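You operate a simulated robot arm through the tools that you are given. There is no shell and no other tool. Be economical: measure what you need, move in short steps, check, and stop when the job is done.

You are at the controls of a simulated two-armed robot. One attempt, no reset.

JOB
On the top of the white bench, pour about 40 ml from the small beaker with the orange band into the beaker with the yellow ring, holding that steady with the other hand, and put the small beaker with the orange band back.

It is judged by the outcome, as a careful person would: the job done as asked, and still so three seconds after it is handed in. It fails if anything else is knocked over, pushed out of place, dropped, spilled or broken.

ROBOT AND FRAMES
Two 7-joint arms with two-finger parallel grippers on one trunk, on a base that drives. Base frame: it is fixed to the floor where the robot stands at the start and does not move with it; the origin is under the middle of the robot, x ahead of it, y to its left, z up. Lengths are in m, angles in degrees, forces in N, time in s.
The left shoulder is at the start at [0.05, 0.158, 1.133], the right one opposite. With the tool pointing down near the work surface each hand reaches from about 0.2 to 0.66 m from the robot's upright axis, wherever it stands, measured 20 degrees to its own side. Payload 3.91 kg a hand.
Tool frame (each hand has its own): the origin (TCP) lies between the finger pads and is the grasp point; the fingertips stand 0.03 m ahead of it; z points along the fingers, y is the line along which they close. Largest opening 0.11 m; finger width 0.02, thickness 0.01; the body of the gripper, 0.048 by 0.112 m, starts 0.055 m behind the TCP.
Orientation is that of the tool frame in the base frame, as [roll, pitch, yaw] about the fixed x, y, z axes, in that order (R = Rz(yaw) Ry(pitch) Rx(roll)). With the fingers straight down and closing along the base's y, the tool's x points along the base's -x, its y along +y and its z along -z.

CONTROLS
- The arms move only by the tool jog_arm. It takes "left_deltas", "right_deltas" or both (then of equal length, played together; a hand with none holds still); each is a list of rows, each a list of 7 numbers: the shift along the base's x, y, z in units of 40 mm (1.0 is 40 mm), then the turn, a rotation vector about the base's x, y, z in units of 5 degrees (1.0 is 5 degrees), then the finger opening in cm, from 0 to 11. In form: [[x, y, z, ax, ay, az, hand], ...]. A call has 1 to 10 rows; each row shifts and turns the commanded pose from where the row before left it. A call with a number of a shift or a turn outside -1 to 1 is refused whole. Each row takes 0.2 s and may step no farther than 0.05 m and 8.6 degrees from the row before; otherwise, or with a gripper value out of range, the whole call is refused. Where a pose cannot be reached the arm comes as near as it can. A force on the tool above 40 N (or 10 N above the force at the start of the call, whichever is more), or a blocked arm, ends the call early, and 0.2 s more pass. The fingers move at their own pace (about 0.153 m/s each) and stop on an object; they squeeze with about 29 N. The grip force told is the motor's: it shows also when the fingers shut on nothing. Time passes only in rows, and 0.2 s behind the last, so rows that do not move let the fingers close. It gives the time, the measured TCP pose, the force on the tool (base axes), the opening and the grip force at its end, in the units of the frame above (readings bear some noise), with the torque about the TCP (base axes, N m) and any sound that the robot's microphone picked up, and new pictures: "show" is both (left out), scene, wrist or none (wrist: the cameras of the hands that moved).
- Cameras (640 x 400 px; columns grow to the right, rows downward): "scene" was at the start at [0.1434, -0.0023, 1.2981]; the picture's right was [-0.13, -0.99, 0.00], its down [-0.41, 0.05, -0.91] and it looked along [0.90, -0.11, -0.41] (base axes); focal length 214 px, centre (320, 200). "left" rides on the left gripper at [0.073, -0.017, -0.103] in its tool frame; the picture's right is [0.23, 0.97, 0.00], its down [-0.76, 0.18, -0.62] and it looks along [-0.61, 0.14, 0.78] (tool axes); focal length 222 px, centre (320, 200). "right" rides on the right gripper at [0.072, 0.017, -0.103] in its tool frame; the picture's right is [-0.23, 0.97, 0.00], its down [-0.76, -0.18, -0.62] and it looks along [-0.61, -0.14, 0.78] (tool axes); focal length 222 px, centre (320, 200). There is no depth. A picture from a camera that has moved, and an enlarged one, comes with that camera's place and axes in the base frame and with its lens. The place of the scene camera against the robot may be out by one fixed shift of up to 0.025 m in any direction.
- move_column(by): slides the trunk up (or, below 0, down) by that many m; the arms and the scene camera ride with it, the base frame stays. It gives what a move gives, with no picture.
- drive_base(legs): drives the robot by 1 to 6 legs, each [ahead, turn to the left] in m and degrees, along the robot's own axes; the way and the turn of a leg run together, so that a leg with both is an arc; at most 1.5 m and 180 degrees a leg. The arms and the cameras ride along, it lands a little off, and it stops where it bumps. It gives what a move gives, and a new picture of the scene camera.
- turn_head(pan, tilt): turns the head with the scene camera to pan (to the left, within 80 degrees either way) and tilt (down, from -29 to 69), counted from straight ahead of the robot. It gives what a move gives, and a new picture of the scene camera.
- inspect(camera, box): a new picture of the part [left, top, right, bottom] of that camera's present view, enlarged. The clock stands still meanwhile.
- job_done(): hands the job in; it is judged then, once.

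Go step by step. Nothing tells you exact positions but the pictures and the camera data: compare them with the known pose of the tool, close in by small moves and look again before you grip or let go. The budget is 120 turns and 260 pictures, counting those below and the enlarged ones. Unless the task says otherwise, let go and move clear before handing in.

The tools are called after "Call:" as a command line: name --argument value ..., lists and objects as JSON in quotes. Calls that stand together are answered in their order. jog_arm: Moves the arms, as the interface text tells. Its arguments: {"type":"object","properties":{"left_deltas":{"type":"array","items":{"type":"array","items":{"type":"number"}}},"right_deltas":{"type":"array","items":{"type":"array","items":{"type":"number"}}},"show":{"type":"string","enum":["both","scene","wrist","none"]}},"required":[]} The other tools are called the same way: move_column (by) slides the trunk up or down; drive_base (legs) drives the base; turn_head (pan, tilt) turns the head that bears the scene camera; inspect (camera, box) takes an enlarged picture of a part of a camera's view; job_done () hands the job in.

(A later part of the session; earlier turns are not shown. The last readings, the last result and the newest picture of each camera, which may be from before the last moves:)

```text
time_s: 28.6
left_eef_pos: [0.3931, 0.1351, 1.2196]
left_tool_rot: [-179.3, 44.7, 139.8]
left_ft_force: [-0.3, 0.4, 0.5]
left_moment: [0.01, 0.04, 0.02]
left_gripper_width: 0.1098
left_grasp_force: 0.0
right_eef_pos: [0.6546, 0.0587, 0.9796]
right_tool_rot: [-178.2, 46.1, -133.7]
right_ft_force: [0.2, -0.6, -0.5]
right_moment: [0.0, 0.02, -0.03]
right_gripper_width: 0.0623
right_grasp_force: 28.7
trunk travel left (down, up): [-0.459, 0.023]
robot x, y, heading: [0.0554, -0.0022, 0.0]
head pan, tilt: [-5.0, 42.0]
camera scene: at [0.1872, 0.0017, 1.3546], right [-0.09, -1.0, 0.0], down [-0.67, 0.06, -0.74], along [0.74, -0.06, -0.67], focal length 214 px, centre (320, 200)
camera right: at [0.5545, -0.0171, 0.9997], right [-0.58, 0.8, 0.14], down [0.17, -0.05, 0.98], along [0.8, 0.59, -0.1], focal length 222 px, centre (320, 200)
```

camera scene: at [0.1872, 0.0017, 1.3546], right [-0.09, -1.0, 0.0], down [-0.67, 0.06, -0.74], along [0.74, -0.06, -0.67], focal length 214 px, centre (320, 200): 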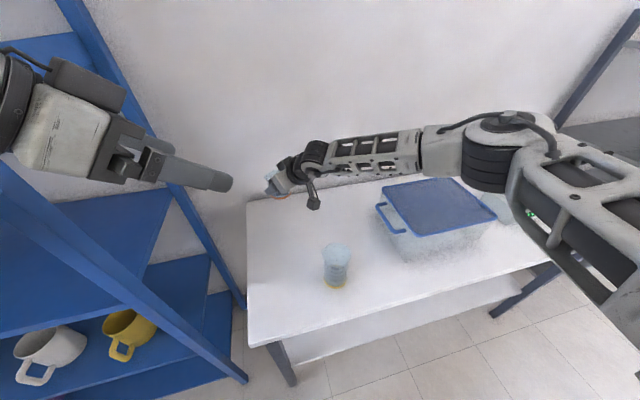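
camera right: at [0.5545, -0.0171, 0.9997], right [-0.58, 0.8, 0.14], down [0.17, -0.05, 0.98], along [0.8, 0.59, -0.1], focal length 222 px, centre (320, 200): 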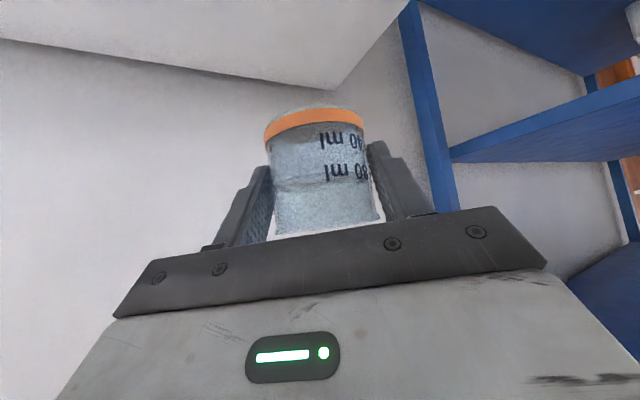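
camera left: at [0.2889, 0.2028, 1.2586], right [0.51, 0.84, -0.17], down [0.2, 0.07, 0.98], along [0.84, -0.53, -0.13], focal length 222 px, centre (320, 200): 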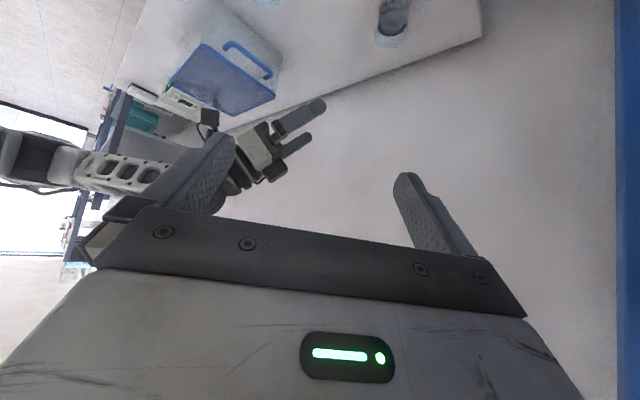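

Lifted cleanly. Now I'll raise it and carry it to a waiting place to the right of the yellow beaker.

Call:
jog_arm --right_deltas '[[0, 0, 0.4, 0, 0, 0, 5], [0, 0, 0.6, 0, 0, 0, 5], [0, -0.2, 0.6, 0, 0, 0, 5], [-0.2, -0.4, 0.4, 0, 0, 0, 5], [-0.4, -0.6, 0.2, 0, 0, 0, 5], [-0.6, -0.6, 0, 0, 0, 0, 5], [-0.6, -0.6, 0, 0, 0, 0, 5], [-0.6, -0.6, 0, 0, 0, 0, 5], [-0.6, -0.6, 0, 0, 0, 0, 5], [-0.6, -0.6, 0, 0, 0, 0, 5]]' --show "none"

Call:
jog_arm --right_deltas '[[-0.5, -0.6, 0, 0, 0, 0, 5], [-0.4, -0.5, 0, 0, 0, 0, 5], [-0.3, -0.3, 0, 0, 0, 0, 5], [0, 0, 0, 0, 0, 0, 5]]' --show "both"

```text
time_s: 30.8
left_eef_pos: [0.3937, 0.1346, 1.2191]
left_tool_rot: [-179.3, 44.7, 139.7]
left_ft_force: [-0.5, -0.6, 0.2]
left_moment: [0.04, 0.02, -0.02]
left_gripper_width: 0.11
left_grasp_force: 0.1
right_eef_pos: [0.5085, -0.1118, 1.0685]
right_tool_rot: [-178.1, 46.1, -133.7]
right_ft_force: [-0.1, -0.2, -0.6]
right_moment: [0.01, 0.0, -0.01]
right_gripper_width: 0.0621
right_grasp_force: 28.5
trunk travel left (down, up): [-0.459, 0.023]
robot x, y, heading: [0.0524, -0.0027, -0.3]
head pan, tilt: [-5.0, 42.0]
```

```text
time_s: 31.8
left_eef_pos: [0.3943, 0.1343, 1.2202]
left_tool_rot: [-179.2, 44.6, 139.9]
left_ft_force: [0.2, 0.9, 0.1]
left_moment: [-0.03, 0.0, 0.0]
left_gripper_width: 0.1102
left_grasp_force: 0.0
right_eef_pos: [0.4637, -0.1646, 1.0657]
right_tool_rot: [-178.1, 46.2, -133.6]
right_ft_force: [0.4, 0.3, -0.7]
right_moment: [0.0, 0.02, -0.02]
right_gripper_width: 0.062
right_grasp_force: 29.4
trunk travel left (down, up): [-0.459, 0.023]
robot x, y, heading: [0.0531, 0.0013, -0.0]
head pan, tilt: [-5.0, 42.0]
camera scene: at [0.1875, 0.0018, 1.3546], right [-0.09, -1.0, 0.0], down [-0.67, 0.06, -0.74], along [0.74, -0.06, -0.67], focal length 214 px, centre (320, 200)
camera right: at [0.3628, -0.2402, 1.0858], right [-0.58, 0.8, 0.14], down [0.17, -0.05, 0.98], along [0.8, 0.59, -0.1], focal length 222 px, centre (320, 200)
```

scene: 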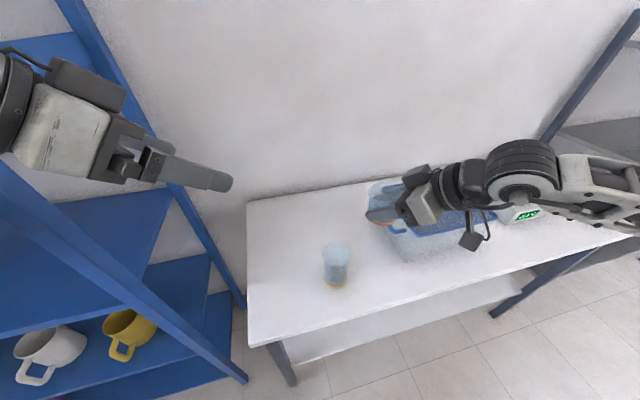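
right: 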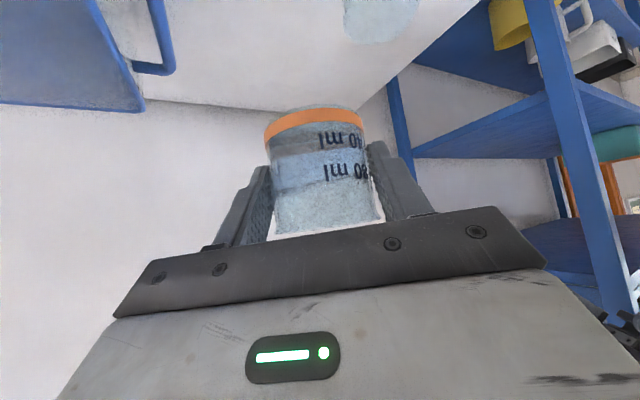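

Now the left hand: I'll flatten it to 35° pitch, turn it to heading -65°, and bring it near the yellow beaker. The right hand shifts a bit farther right to make room.

Call:
jog_arm --left_deltas '[[0.1, -0.4, -0.4, -0.645, -0.764, 0, 11], [0.1, -0.4, -0.4, -0.645, -0.764, 0, 11], [0.2, -0.4, -0.4, 0, 0, -1, 11], [0.2, -0.4, -0.4, 0, 0, -1, 11], [0.2, -0.5, -0.5, 0, 0, -1, 11], [0.2, -0.5, -0.5, 0, 0, -1, 11], [0.2, -0.5, -0.5, 0, 0, -1, 11], [0, 0, 0, 0, 0, 0, 11]]' --right_deltas '[[0, -0.2, 0, 0, 0, 0, 5], [0, -0.3, 0, 0, 0, 0, 5], [0, -0.3, 0, 0, 0, 0, 5], [0, -0.2, 0, 0, 0, 0, 5], [0, 0, 0, 0, 0, 0, 5], [0, 0, 0, 0, 0, 0, 5], [0, 0, 0, 0, 0, 0, 5], [0, 0, 0, 0, 0, 0, 5]]' --show "both"

```text
time_s: 33.6
left_eef_pos: [0.4525, 0.0097, 1.1053]
left_tool_rot: [-179.9, 54.9, 114.1]
left_ft_force: [0.8, 0.2, -0.4]
left_moment: [-0.01, 0.0, -0.01]
left_gripper_width: 0.11
left_grasp_force: 0.0
left hand out of reach, approached as far as the arm can: row 2
right_eef_pos: [0.4577, -0.2032, 1.0716]
right_tool_rot: [-177.8, 46.3, -133.5]
right_ft_force: [-0.8, -0.4, -1.7]
right_moment: [-0.02, 0.01, 0.0]
right_gripper_width: 0.062
right_grasp_force: 29.4
trunk travel left (down, up): [-0.459, 0.023]
robot x, y, heading: [0.0491, 0.0001, 0.1]
head pan, tilt: [-5.0, 42.0]
camera scene: at [0.1814, 0.0022, 1.3555], right [-0.09, -1.0, 0.0], down [-0.66, 0.06, -0.75], along [0.74, -0.06, -0.67], focal length 214 px, centre (320, 200)
camera right: at [0.357, -0.2803, 1.0905], right [-0.58, 0.8, 0.14], down [0.16, -0.05, 0.99], along [0.8, 0.59, -0.1], focal length 222 px, centre (320, 200)
camera left: at [0.3851, 0.1189, 1.106], right [0.83, 0.52, -0.19], down [0.13, 0.14, 0.98], along [0.53, -0.84, 0.05], focal length 222 px, centre (320, 200)
```

scene: 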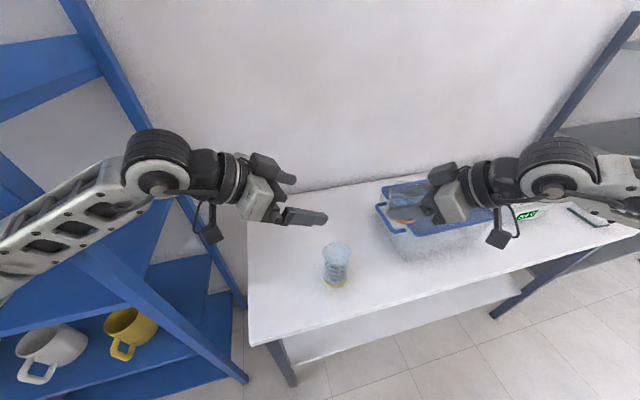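
right: 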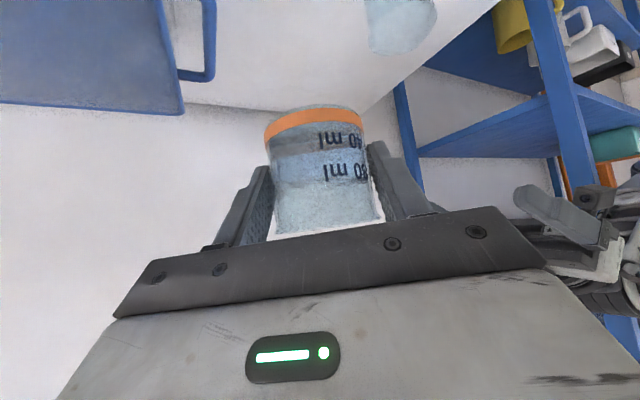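
left: 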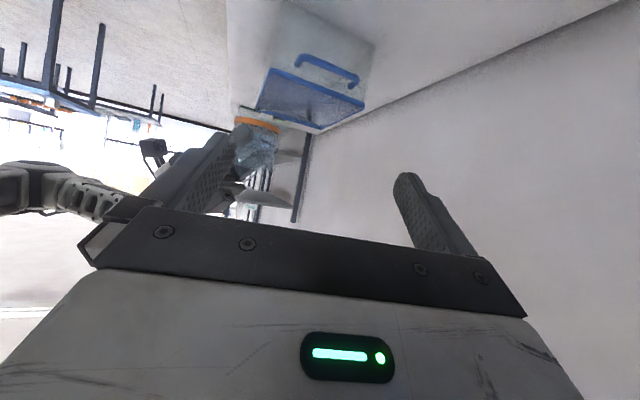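

The left hand is well oriented. I'll bring it to just above the yellow beaker's rim, then check.

Call:
jog_arm --left_deltas '[[0.03, -0.45, -0.7, 0, 0, 0, 11], [0.03, -0.45, -0.7, 0, 0, 0, 11], [0.03, -0.45, -0.7, 0, 0, 0, 11], [0.03, -0.45, -0.7, 0, 0, 0, 11], [0, 0, -0.6, 0, 0, 0, 11], [0, 0, 0, 0, 0, 0, 11]]' --show "both"

Call:
inspect --camera "scene" --box '[250, 170, 430, 310]'

```text
time_s: 35.0
left_eef_pos: [0.4651, -0.0639, 0.9681]
left_tool_rot: [-179.3, 54.7, 114.8]
left_ft_force: [-0.2, 0.9, 0.3]
left_moment: [0.0, -0.02, 0.01]
left_gripper_width: 0.1099
left_grasp_force: 0.1
right_eef_pos: [0.4622, -0.2054, 1.0693]
right_tool_rot: [-178.2, 46.2, -133.8]
right_ft_force: [0.1, -1.1, -2.5]
right_moment: [-0.04, 0.0, 0.0]
right_gripper_width: 0.0617
right_grasp_force: 28.7
trunk travel left (down, up): [-0.459, 0.023]
robot x, y, heading: [0.048, -0.0022, 0.2]
head pan, tilt: [-5.0, 42.0]
camera scene: at [0.1873, 0.0016, 1.3546], right [-0.09, -1.0, 0.0], down [-0.67, 0.06, -0.74], along [0.74, -0.06, -0.67], focal length 214 px, centre (320, 200)
camera left: at [0.3972, 0.044, 0.9685], right [0.83, 0.52, -0.19], down [0.14, 0.14, 0.98], along [0.54, -0.84, 0.04], focal length 222 px, centre (320, 200)
```

scene: 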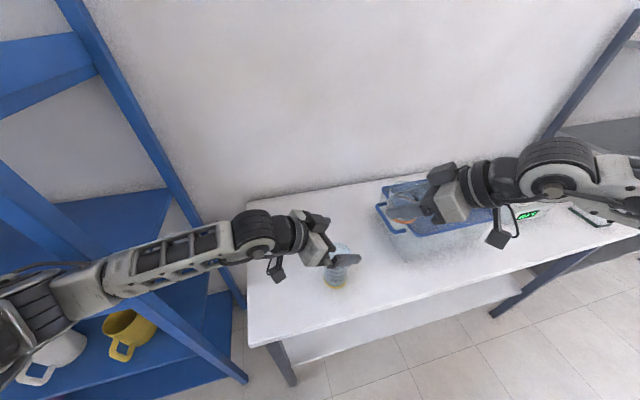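
left: 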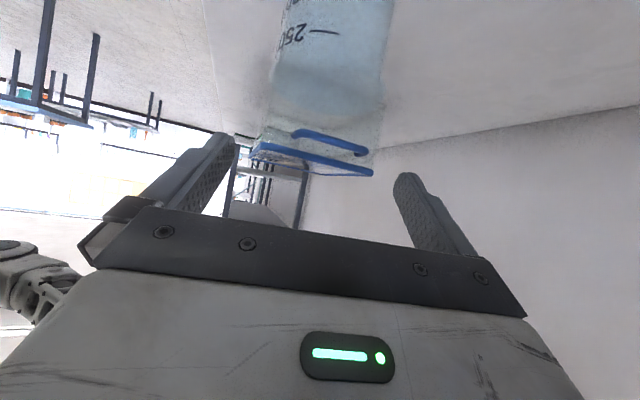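

```text
2.86 times, centred on (340, 240) of scene
camera zoom: at [0.1873, 0.0016, 1.3546], right [-0.09, -1.0, 0.0], down [-0.67, 0.06, -0.74], along [0.74, -0.06, -0.67], focal length 613 px, centre (263, 86)
```

zoom: 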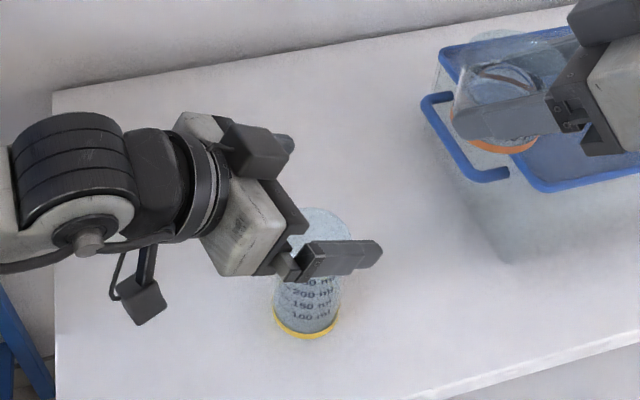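

Centred within a few millimetres. I'll lower it most of the way and check the centring again.

Call:
jog_arm --left_deltas '[[-0.06, 0.05, -0.5, 0, 0, 0, 11], [0, 0.05, -0.5, 0, 0, 0, 11], [0, 0, -0.5, 0, 0, 0, 11], [0, 0, -0.3, 0, 0, 0, 11], [0, 0, 0, 0, 0, 0, 11]]' --show "both"

Call:
inspect --camera "scene" --box '[250, 170, 430, 310]'

```text
time_s: 36.2
left_eef_pos: [0.4602, -0.059, 0.8926]
left_tool_rot: [-179.3, 54.8, 114.7]
left_ft_force: [0.3, -0.7, -0.4]
left_moment: [0.0, 0.02, 0.0]
left_gripper_width: 0.1099
left_grasp_force: 0.0
right_eef_pos: [0.4628, -0.2036, 1.0685]
right_tool_rot: [-178.2, 46.1, -133.6]
right_ft_force: [-0.1, 0.1, -0.9]
right_moment: [-0.04, 0.03, 0.01]
right_gripper_width: 0.0618
right_grasp_force: 29.3
trunk travel left (down, up): [-0.459, 0.023]
robot x, y, heading: [0.0548, -0.0036, 0.2]
head pan, tilt: [-5.0, 42.0]
camera scene: at [0.1873, 0.0017, 1.3546], right [-0.09, -1.0, 0.0], down [-0.67, 0.06, -0.74], along [0.74, -0.06, -0.67], focal length 214 px, centre (320, 200)
camera left: at [0.3936, 0.049, 0.8943], right [0.83, 0.52, -0.19], down [0.14, 0.14, 0.98], along [0.54, -0.84, 0.04], focal length 222 px, centre (320, 200)
```

scene: 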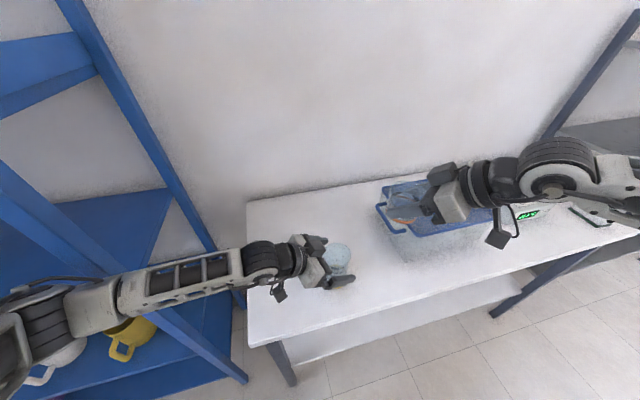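
left: 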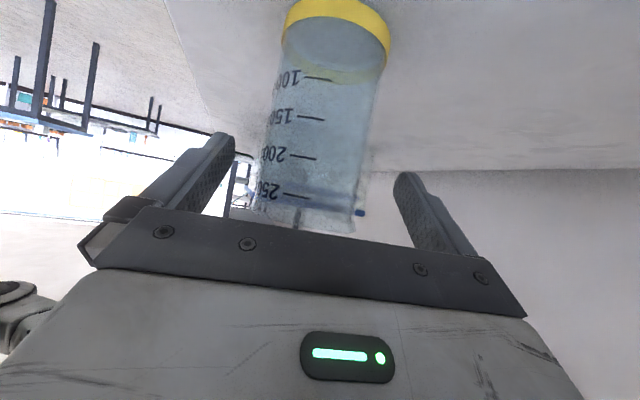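

```text
2.86 times, centred on (340, 240) of scene
camera zoom: at [0.1873, 0.0017, 1.3546], right [-0.09, -1.0, 0.0], down [-0.67, 0.06, -0.74], along [0.74, -0.06, -0.67], focal length 613 px, centre (263, 86)
```

zoom: 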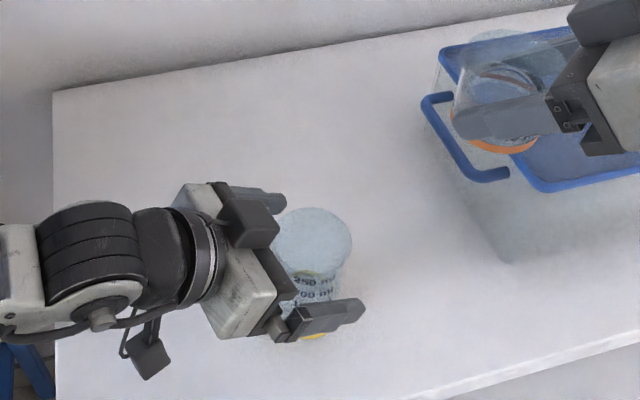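

Slightly off-centre by 5 mm. I'll correct that, drop 1.5 cm more and close gently.

Call:
jog_arm --left_deltas '[[-0.08, -0.1, -0.2, 0, 0, 0, 11], [0, -0.06, -0.2, 0, 0, 0, 11], [0, 0, 0, 0, 0, 0, 10], [0, 0, 0, 0, 0, 0, 9]]' --show "wrist"

```text
time_s: 37.2
left_eef_pos: [0.4582, -0.0648, 0.8776]
left_tool_rot: [-179.3, 54.6, 114.8]
left_ft_force: [0.2, 1.1, 0.0]
left_moment: [0.0, -0.02, -0.01]
left_gripper_width: 0.0901
left_grasp_force: 0.1
right_eef_pos: [0.4615, -0.2034, 1.0692]
right_tool_rot: [-178.3, 46.1, -133.6]
right_ft_force: [-0.1, -0.4, -0.1]
right_moment: [-0.02, 0.01, 0.02]
right_gripper_width: 0.062
right_grasp_force: 28.9
trunk travel left (down, up): [-0.459, 0.023]
robot x, y, heading: [0.0542, -0.0005, -0.0]
head pan, tilt: [-5.0, 42.0]
camera left: at [0.391, 0.0437, 0.8788], right [0.83, 0.52, -0.19], down [0.14, 0.14, 0.98], along [0.54, -0.84, 0.04], focal length 222 px, centre (320, 200)
```

left: 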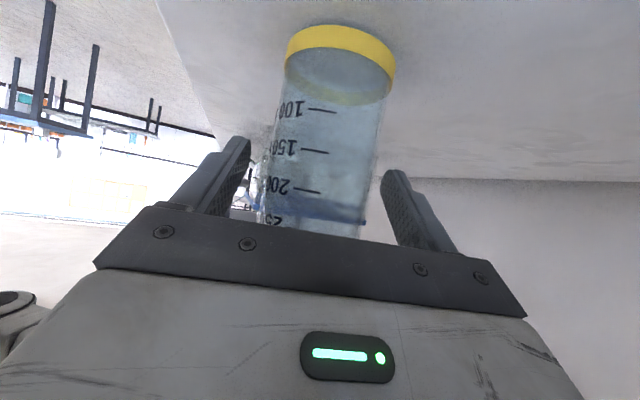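

Centred between the fingers. Closing the left hand on the yellow-ringed beaker.

Call:
jog_arm --left_deltas '[[0, 0, 0, 0, 0, 0, 8], [0, 0, 0, 0, 0, 0, 7], [0, 0, 0, 0, 0, 0, 6], [0, 0, 0, 0, 0, 0, 6], [0, 0, 0, 0, 0, 0, 6]]' --show "both"

Call:
inspect --camera "scene" --box '[280, 180, 430, 290]'

```text
time_s: 38.4
left_eef_pos: [0.4587, -0.0646, 0.8773]
left_tool_rot: [-179.2, 54.7, 114.7]
left_ft_force: [-0.9, -0.2, -0.4]
left_moment: [0.02, -0.02, 0.03]
left_gripper_width: 0.0667
left_grasp_force: 28.9
right_eef_pos: [0.462, -0.2053, 1.068]
right_tool_rot: [-178.2, 46.1, -133.8]
right_ft_force: [-0.4, -0.4, -0.8]
right_moment: [-0.01, 0.01, 0.01]
right_gripper_width: 0.0615
right_grasp_force: 29.2
trunk travel left (down, up): [-0.459, 0.023]
robot x, y, heading: [0.0508, 0.0001, 0.0]
head pan, tilt: [-5.0, 42.0]
camera scene: at [0.1872, 0.0017, 1.3547], right [-0.09, -1.0, 0.0], down [-0.67, 0.06, -0.74], along [0.74, -0.06, -0.67], focal length 214 px, centre (320, 200)
camera left: at [0.391, 0.0438, 0.8789], right [0.83, 0.52, -0.19], down [0.14, 0.14, 0.98], along [0.54, -0.84, 0.04], focal length 222 px, centre (320, 200)
```

scene: 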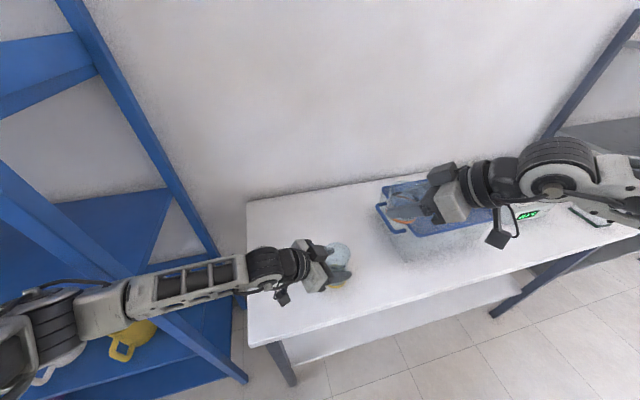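
left: 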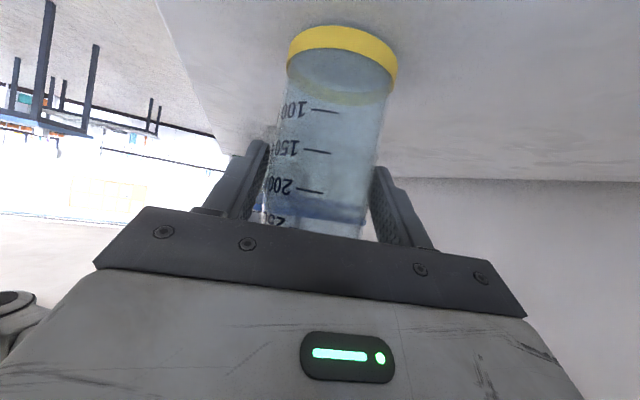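

```text
3.64 times, centred on (355, 235) of scene
camera zoom: at [0.1872, 0.0017, 1.3547], right [-0.09, -1.0, 0.0], down [-0.67, 0.06, -0.74], along [0.74, -0.06, -0.67], focal length 780 px, centre (193, 73)
```

zoom: 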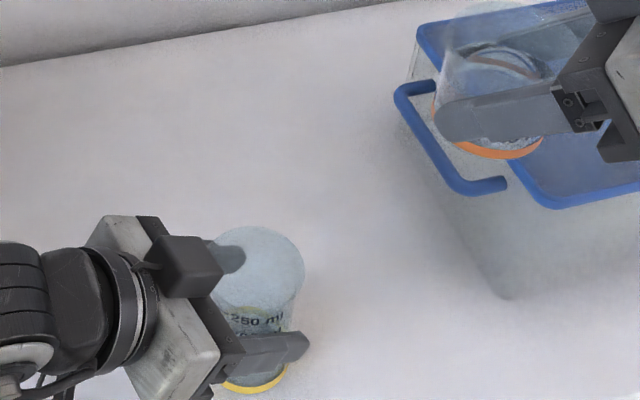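

Both beakers are held. Before pouring I'll look closely at the starting level in the small beaker.

Call:
inspect --camera "right" --box '[250, 90, 400, 240]'

Call:
inspect --camera "scene" --box '[375, 170, 450, 230]'

Call:
inspect --camera "left" --box '[240, 10, 420, 250]'

```text
2.67 times, centred on (325, 165) of right
camera zoom: at [0.3615, -0.2804, 1.0886], right [-0.58, 0.8, 0.14], down [0.17, -0.05, 0.98], along [0.8, 0.59, -0.1], focal length 592 px, centre (307, 293)
```

zoom: 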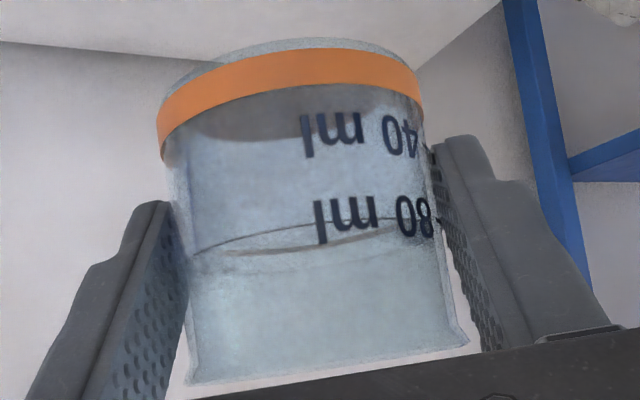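

```text
6.67 times, centred on (412, 200) of scene
camera zoom: at [0.1872, 0.0017, 1.3547], right [-0.09, -1.0, 0.0], down [-0.67, 0.06, -0.74], along [0.74, -0.06, -0.67], focal length 1430 px, centre (-297, 200)
```

zoom: 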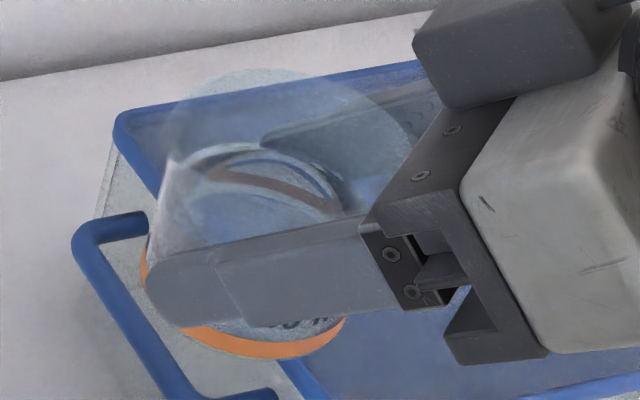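

```text
1.67 times, centred on (330, 130) of left
camera zoom: at [0.391, 0.0438, 0.8789], right [0.83, 0.52, -0.19], down [0.14, 0.14, 0.98], along [0.54, -0.84, 0.04], focal length 370 px, centre (303, 317)
```

zoom: 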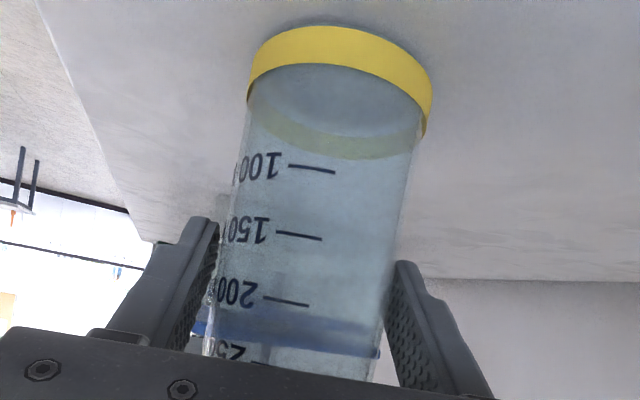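

The small beaker reads about 90 ml, so I should stop near 50 ml, at about 55–58° of tilt. I'll bring it beside the held beaker with a first 20° tilt, at which nothing flows yet.

Call:
jog_arm --right_deltas '[[0.03, 0.3, -0.3, 0, 0, 0, 5], [0.03, 0.4, -0.4, -0.5, -0.06, 0, 5], [0.03, 0.4, -0.4, -0.99, -0.12, 0, 5], [0.03, 0.4, -0.4, -0.99, -0.12, 0, 5], [0.03, 0.2, -0.2, -0.99, -0.12, 0, 5], [0, 0, 0, -0.5, -0.06, 0, 5], [0, 0, 0, 0, 0, 0, 5]]' --show "both"

Call:
inspect --camera "scene" --box '[280, 170, 430, 290]'

```text
time_s: 40.0
left_eef_pos: [0.4587, -0.0651, 0.8779]
left_tool_rot: [-179.3, 54.7, 114.7]
left_ft_force: [0.4, -1.1, 1.0]
left_moment: [0.01, -0.04, 0.0]
left_gripper_width: 0.0664
left_grasp_force: 29.4
right_eef_pos: [0.4666, -0.1364, 1.0011]
right_tool_rot: [-160.0, 31.7, -122.1]
right_ft_force: [0.4, 0.5, -1.6]
right_moment: [0.05, 0.02, -0.01]
right_gripper_width: 0.0616
right_grasp_force: 28.5
trunk travel left (down, up): [-0.459, 0.023]
robot x, y, heading: [0.0484, 0.0005, 0.2]
head pan, tilt: [-5.0, 42.0]
camera scene: at [0.1872, 0.0017, 1.3547], right [-0.09, -1.0, 0.0], down [-0.67, 0.06, -0.74], along [0.74, -0.06, -0.67], focal length 214 px, centre (320, 200)
camera right: at [0.366, -0.2021, 1.0423], right [-0.58, 0.8, -0.16], down [0.12, 0.29, 0.95], along [0.81, 0.53, -0.26], focal length 222 px, centre (320, 200)
```

scene: 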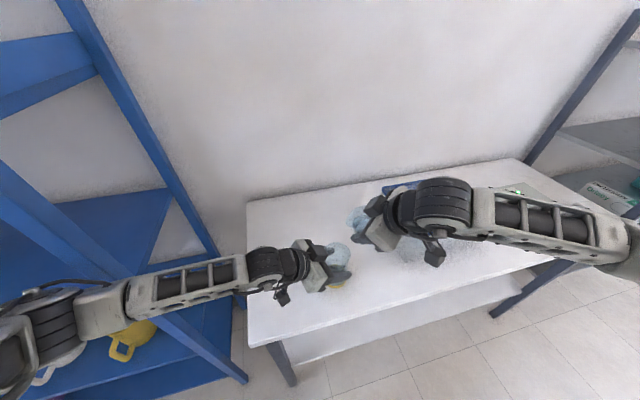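
right: 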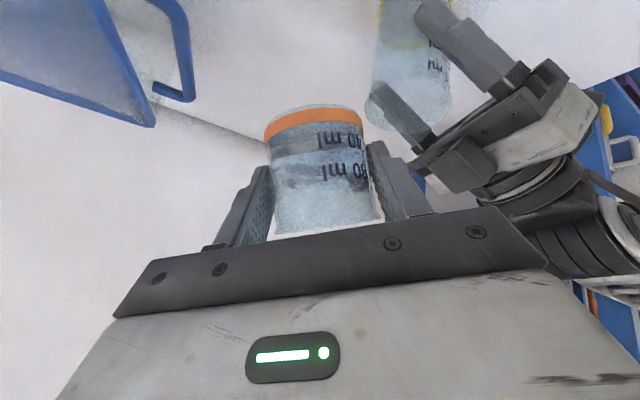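

```text
3.33 times, centred on (355, 230) of scene
camera zoom: at [0.1872, 0.0017, 1.3547], right [-0.09, -1.0, 0.0], down [-0.67, 0.06, -0.74], along [0.74, -0.06, -0.67], focal length 715 px, centre (203, 100)
```

zoom: 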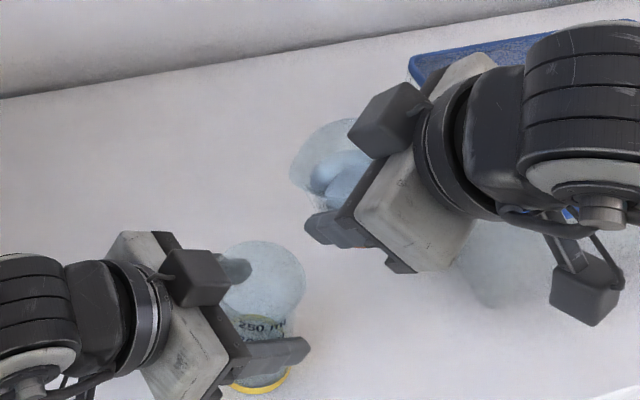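

My estimates put the held beaker's axis at about (0.461, -0.079). I'll adjust the small beaker, tilt to 35° and look again.

Call:
jog_arm --right_deltas '[[-0.02, 0.08, -0.2, -0.99, -0.12, 0, 5], [0, 0.08, -0.2, -0.99, -0.12, 0, 5], [0, 0, 0, -0.99, -0.12, 0, 5], [0, 0, 0, 0, 0, 0, 5]]' --show "both"

Call:
inspect --camera "scene" --box '[280, 170, 430, 290]'

Call:
inspect --camera "left" --box '[180, 80, 480, 260]'

```text
time_s: 41.0
left_eef_pos: [0.4577, -0.0649, 0.8776]
left_tool_rot: [-179.3, 54.7, 114.8]
left_ft_force: [0.7, -0.7, 0.4]
left_moment: [-0.01, -0.04, 0.02]
left_gripper_width: 0.0666
left_grasp_force: 28.6
right_eef_pos: [0.4679, -0.1302, 0.9851]
right_tool_rot: [-150.0, 19.7, -117.8]
right_ft_force: [-0.4, 0.2, -0.7]
right_moment: [0.02, 0.01, 0.0]
right_gripper_width: 0.0615
right_grasp_force: 29.1
trunk travel left (down, up): [-0.459, 0.023]
robot x, y, heading: [0.0529, -0.0002, 0.1]
head pan, tilt: [-5.0, 42.0]
camera scene: at [0.1872, 0.0017, 1.3547], right [-0.09, -1.0, 0.0], down [-0.67, 0.06, -0.74], along [0.74, -0.06, -0.67], focal length 214 px, centre (320, 200)
camera right: at [0.3646, -0.1834, 1.0378], right [-0.57, 0.73, -0.38], down [0.1, 0.52, 0.85], along [0.82, 0.45, -0.37], focal length 222 px, centre (320, 200)
```

scene: 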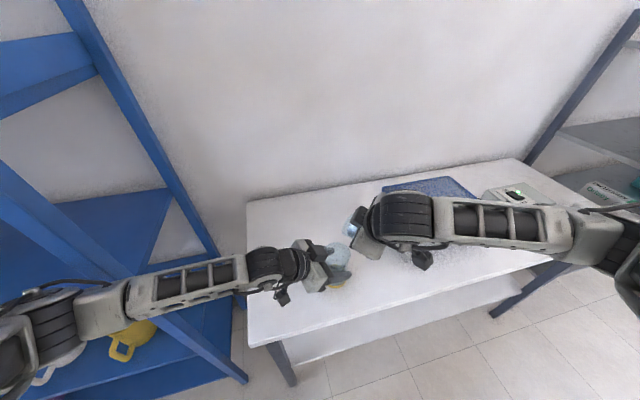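
right: 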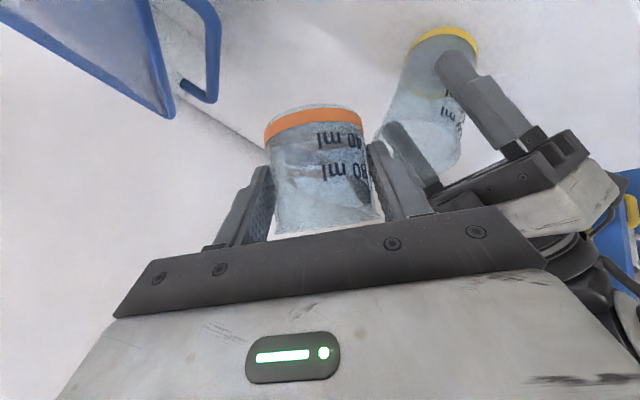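

```text
3.33 times, centred on (355, 230) of scene
camera zoom: at [0.1872, 0.0017, 1.3547], right [-0.09, -1.0, 0.0], down [-0.67, 0.06, -0.74], along [0.74, -0.06, -0.67], focal length 715 px, centre (203, 100)
```

zoom: 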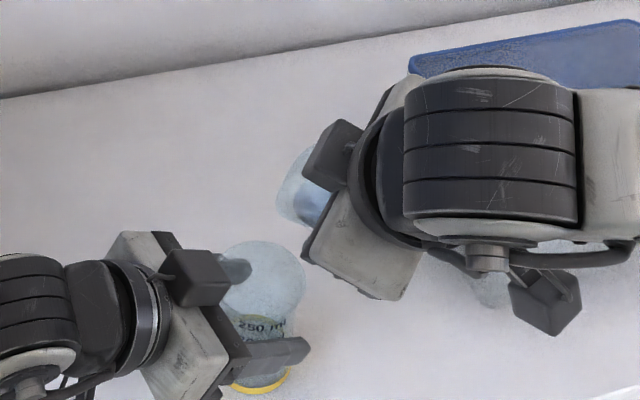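

```text
2.13 times, centred on (330, 170) of left
camera zoom: at [0.391, 0.0438, 0.8789], right [0.83, 0.52, -0.19], down [0.14, 0.14, 0.98], along [0.54, -0.84, 0.04], focal length 474 px, centre (299, 264)
```

zoom: 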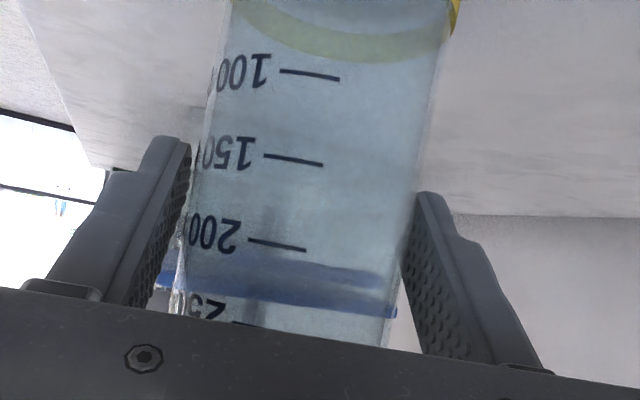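

In the same picture, the lip is within 1 cm of the held beaker's centre. I'll start the pour, tilting to 45° and then slowly to 50°.

Call:
jog_arm --right_deltas '[[-0.1, 0, 0, -0.5, -0.06, 0, 5], [0, 0, 0, -0.5, -0.06, 0, 5], [0, 0, 0, -0.5, -0.06, 0, 5], [0, 0, 0, -0.5, -0.06, 0, 5], [0, 0, 0, 0, 0, 0, 5], [0, 0, 0, 0, 0, 0, 5]]' --show "both"

Call:
inspect --camera "scene" --box '[300, 190, 400, 290]'

Call:
inspect --camera "right" --box '[250, 20, 500, 240]'

```text
time_s: 42.4
left_eef_pos: [0.4587, -0.0661, 0.8768]
left_tool_rot: [-179.3, 54.7, 114.8]
left_ft_force: [-0.5, 0.9, 1.3]
left_moment: [0.05, -0.05, 0.0]
left_gripper_width: 0.0667
left_grasp_force: 28.7
right_eef_pos: [0.4631, -0.1303, 0.9844]
right_tool_rot: [-144.3, 11.3, -116.2]
right_ft_force: [0.3, 0.3, -0.9]
right_moment: [0.0, 0.03, -0.01]
right_gripper_width: 0.061
right_grasp_force: 29.4
trunk travel left (down, up): [-0.459, 0.023]
robot x, y, heading: [0.0515, -0.0039, -0.2]
head pan, tilt: [-5.0, 42.0]
camera scene: at [0.1872, 0.0017, 1.3547], right [-0.09, -1.0, 0.0], down [-0.67, 0.06, -0.74], along [0.74, -0.06, -0.67], focal length 214 px, centre (320, 200)
camera right: at [0.3591, -0.1735, 1.0436], right [-0.56, 0.65, -0.51], down [0.08, 0.66, 0.75], along [0.82, 0.38, -0.42], focal length 222 px, centre (320, 200)
```

scene: 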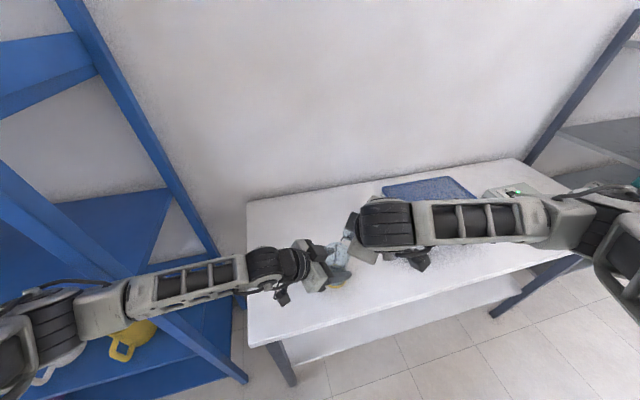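
right: 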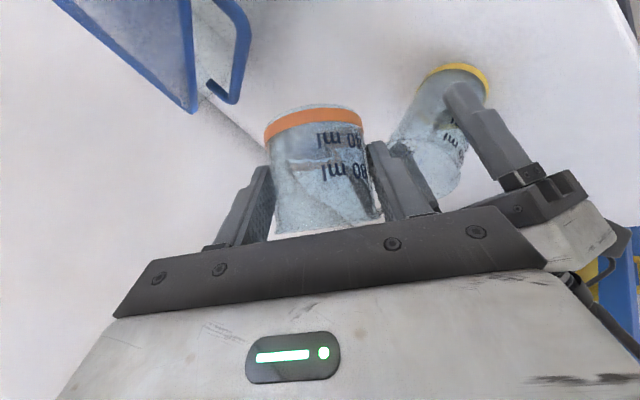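

```text
4.00 times, centred on (350, 240) of scene
camera zoom: at [0.1872, 0.0017, 1.3547], right [-0.09, -1.0, 0.0], down [-0.67, 0.06, -0.74], along [0.74, -0.06, -0.67], focal length 858 px, centre (200, 40)
```

zoom: 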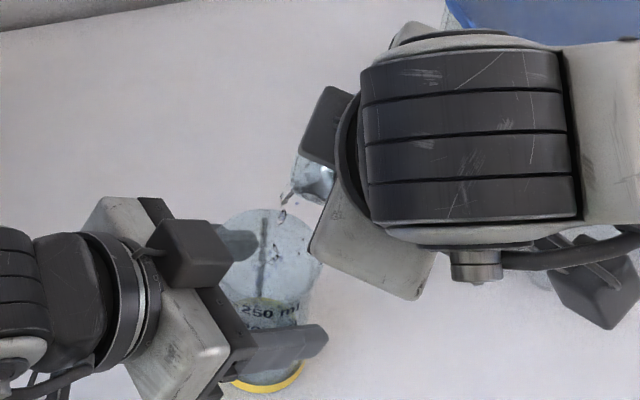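

```text
1.82 times, centred on (375, 130) of right
camera zoom: at [0.3591, -0.1735, 1.0436], right [-0.56, 0.65, -0.51], down [0.08, 0.66, 0.75], along [0.82, 0.38, -0.42], focal length 404 px, centre (220, 327)
```

zoom: 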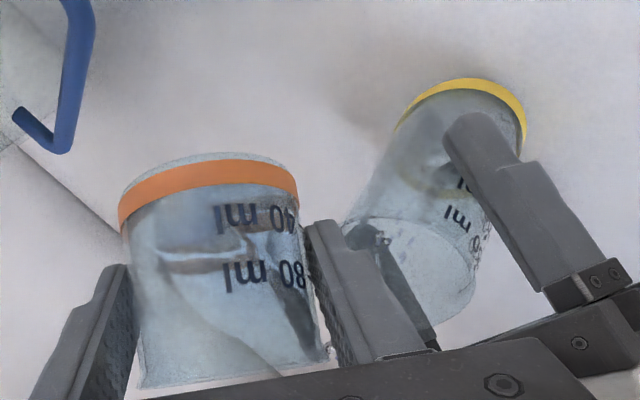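

The stream is falling into the held beaker, slightly toward its back edge. I'll nudge it 6 mm nearer and let it run at this tilt.

Call:
jog_arm --right_deltas '[[-0.15, 0, 0, 0, 0, 0, 5], [0, 0, 0, 0, 0, 0, 5], [0, 0, 0, 0, 0, 0, 5]]' --show "none"

Call:
inspect --camera "scene" --box '[310, 200, 390, 280]'

Call:
inspect --camera "right" --box '[250, 20, 500, 240]'

Call:
inspect --camera "left" --box '[240, 10, 420, 250]'

```text
time_s: 43.2
left_eef_pos: [0.4578, -0.0653, 0.8777]
left_tool_rot: [-179.2, 54.8, 114.8]
left_ft_force: [0.5, -0.6, 1.2]
left_moment: [0.04, -0.07, -0.03]
left_gripper_width: 0.0664
left_grasp_force: 28.9
right_eef_pos: [0.4569, -0.1301, 0.9865]
right_tool_rot: [-144.3, 11.4, -116.2]
right_ft_force: [0.2, -0.4, -0.9]
right_moment: [-0.01, 0.05, 0.03]
right_gripper_width: 0.0612
right_grasp_force: 28.1
trunk travel left (down, up): [-0.459, 0.023]
robot x, y, heading: [0.052, 0.0021, 0.1]
head pan, tilt: [-5.0, 42.0]
```

```text
5.00 times, centred on (350, 240) of scene
camera zoom: at [0.1872, 0.0018, 1.3547], right [-0.09, -1.0, 0.0], down [-0.67, 0.06, -0.74], along [0.74, -0.06, -0.67], focal length 1072 px, centre (170, 0)
```

zoom: 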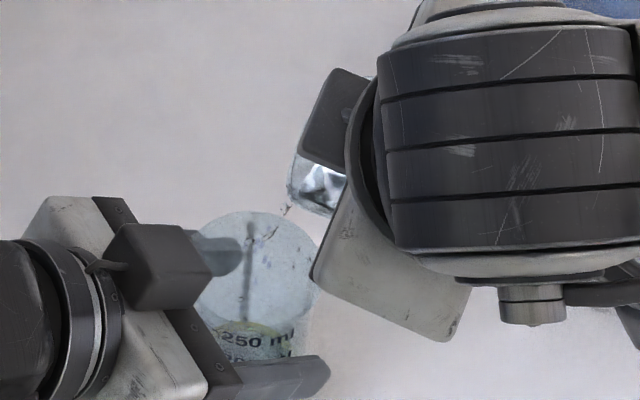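

```text
1.82 times, centred on (375, 130) of right
camera zoom: at [0.3524, -0.1741, 1.0449], right [-0.56, 0.65, -0.51], down [0.08, 0.66, 0.75], along [0.82, 0.38, -0.42], focal length 404 px, centre (220, 327)
```

zoom: 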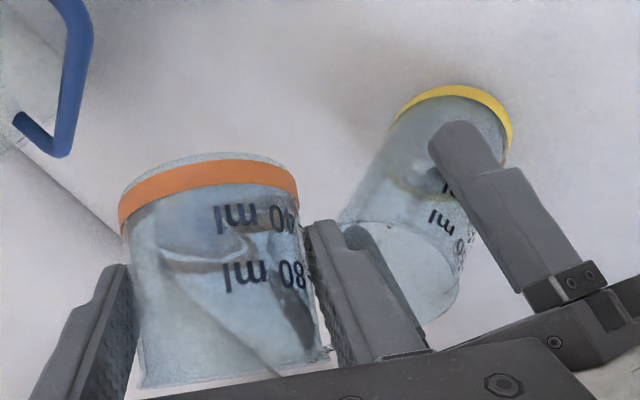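

```text
1.67 times, centred on (330, 130) of left
camera zoom: at [0.391, 0.0438, 0.8789], right [0.83, 0.52, -0.19], down [0.14, 0.14, 0.98], along [0.54, -0.84, 0.04], focal length 370 px, centre (303, 317)
```

zoom: 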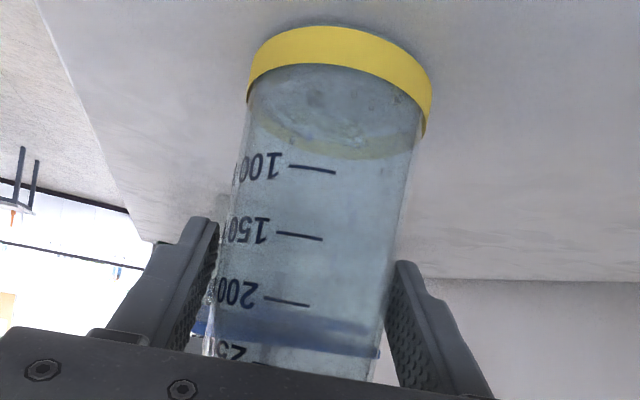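

It's all going in. I'll continue slowly to 50°.

Call:
jog_arm --right_deltas '[[0, 0, 0, -0.5, -0.06, 0, 5], [0, 0, 0, -0.5, -0.06, 0, 5], [0, 0, 0, 0, 0, 0, 5], [0, 0, 0, 0, 0, 0, 5], [0, 0, 0, 0, 0, 0, 5]]' --show "none"

Call:
inspect --camera "scene" --box '[310, 200, 390, 280]'

Call:
inspect --camera "left" --box '[240, 10, 420, 250]'

Call:
inspect --camera "right" --box '[250, 90, 400, 240]'

```text
time_s: 44.4
left_eef_pos: [0.4581, -0.0647, 0.8772]
left_tool_rot: [-179.3, 54.7, 114.8]
left_ft_force: [-0.6, -0.5, 0.5]
left_moment: [0.01, -0.07, -0.02]
left_gripper_width: 0.0666
left_grasp_force: 29.1
right_eef_pos: [0.456, -0.1298, 0.9858]
right_tool_rot: [-141.5, 7.1, -115.8]
right_ft_force: [-0.2, -0.1, -1.0]
right_moment: [0.02, 0.02, 0.01]
right_gripper_width: 0.0612
right_grasp_force: 29.3
trunk travel left (down, up): [-0.459, 0.023]
robot x, y, heading: [0.0517, 0.0017, -0.0]
head pan, tilt: [-5.0, 42.0]
```

```text
5.00 times, centred on (350, 240) of scene
camera zoom: at [0.1872, 0.0017, 1.3547], right [-0.09, -1.0, 0.0], down [-0.67, 0.06, -0.74], along [0.74, -0.06, -0.67], focal length 1072 px, centre (170, 0)
```

zoom: 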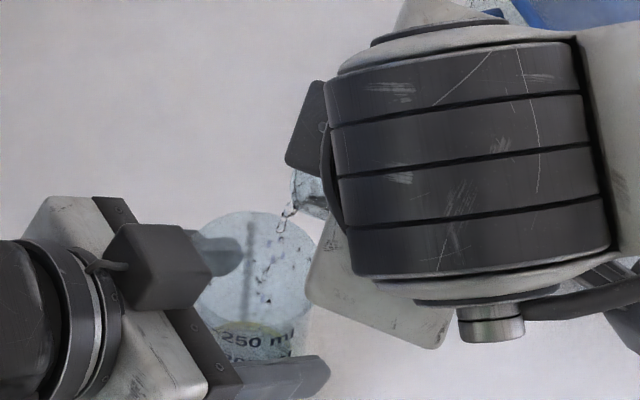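

```text
1.67 times, centred on (330, 130) of left
camera zoom: at [0.391, 0.0438, 0.8789], right [0.83, 0.52, -0.19], down [0.14, 0.14, 0.98], along [0.54, -0.84, 0.04], focal length 370 px, centre (303, 317)
```

zoom: 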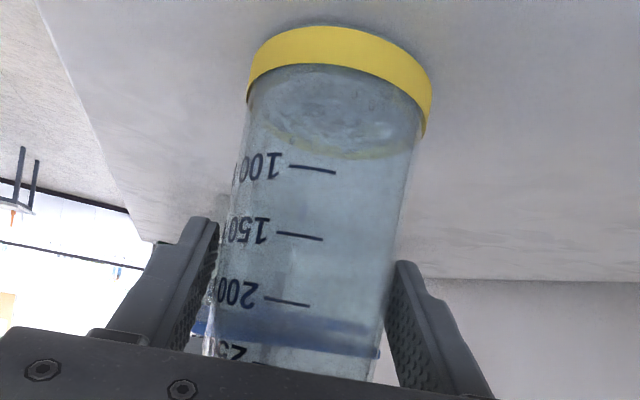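

```text
2.67 times, centred on (325, 165) of right
camera zoom: at [0.3518, -0.1694, 1.0472], right [-0.56, 0.6, -0.57], down [0.07, 0.72, 0.69], along [0.83, 0.34, -0.44], focal length 592 px, centre (307, 293)
```

zoom: 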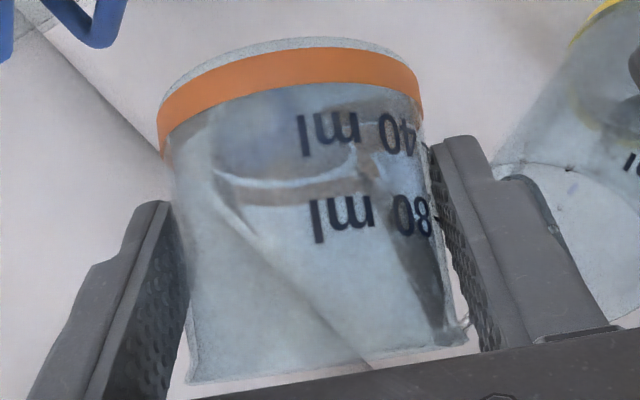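

Flow continues, a thin stream into the beaker. I'll hold briefly, tilt 3° more, then check how much is left.

Call:
jog_arm --right_deltas '[[0, 0, 0, 0, 0, 0, 5], [0, 0, 0, 0, 0, 0, 5], [0, 0, 0, -0.6, -0.07, 0, 5], [0, 0, 0, 0, 0, 0, 5], [0, 0, 0, 0, 0, 0, 5], [0, 0, 0, 0, 0, 0, 5]]' --show "none"

Call:
inspect --camera "scene" --box '[310, 200, 390, 280]'

Call:
inspect --camera "left" --box '[240, 10, 420, 250]'

Call:
inspect --camera "right" --box '[250, 90, 400, 240]'

```text
time_s: 45.8
left_eef_pos: [0.4583, -0.0655, 0.8772]
left_tool_rot: [-179.3, 54.6, 114.9]
left_ft_force: [0.5, 0.2, 0.7]
left_moment: [0.04, -0.07, -0.04]
left_gripper_width: 0.0665
left_grasp_force: 28.6
right_eef_pos: [0.457, -0.1303, 0.9855]
right_tool_rot: [-139.9, 4.6, -115.7]
right_ft_force: [-1.4, -0.7, -0.6]
right_moment: [0.0, 0.0, 0.0]
right_gripper_width: 0.0607
right_grasp_force: 28.9
trunk travel left (down, up): [-0.459, 0.023]
robot x, y, heading: [0.0477, -0.0033, -0.0]
head pan, tilt: [-5.0, 42.0]
```

```text
5.00 times, centred on (350, 240) of scene
camera zoom: at [0.1872, 0.0017, 1.3547], right [-0.09, -1.0, 0.0], down [-0.67, 0.06, -0.74], along [0.74, -0.06, -0.67], focal length 1072 px, centre (170, 0)
```

zoom: 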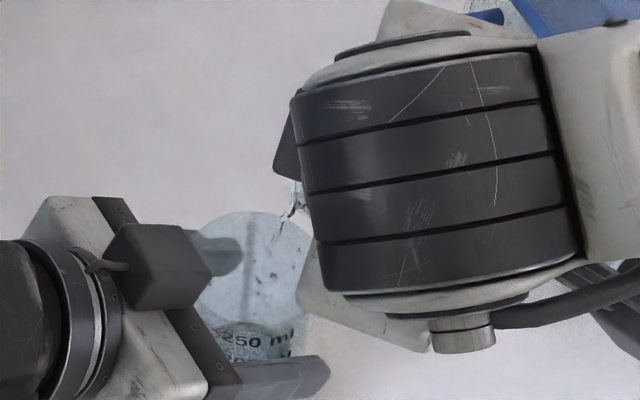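

```text
1.67 times, centred on (330, 130) of left
camera zoom: at [0.391, 0.0438, 0.8789], right [0.83, 0.52, -0.19], down [0.14, 0.14, 0.98], along [0.54, -0.84, 0.04], focal length 370 px, centre (303, 317)
```

zoom: 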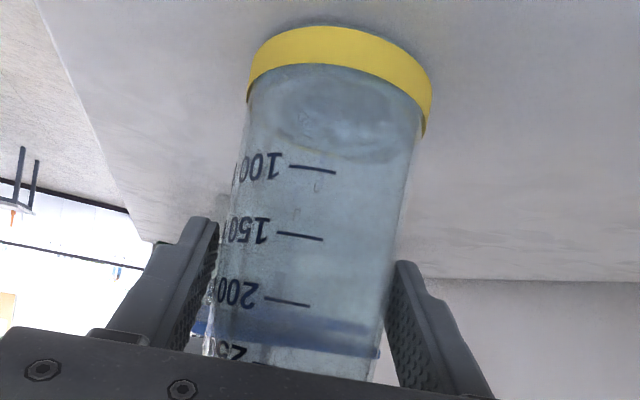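

```text
2.67 times, centred on (325, 165) of right
camera zoom: at [0.3519, -0.1657, 1.048], right [-0.55, 0.57, -0.61], down [0.07, 0.76, 0.65], along [0.83, 0.32, -0.46], focal length 592 px, centre (307, 293)
```

zoom: 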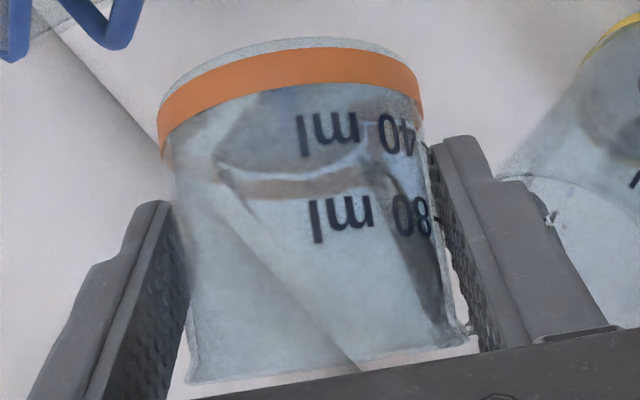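

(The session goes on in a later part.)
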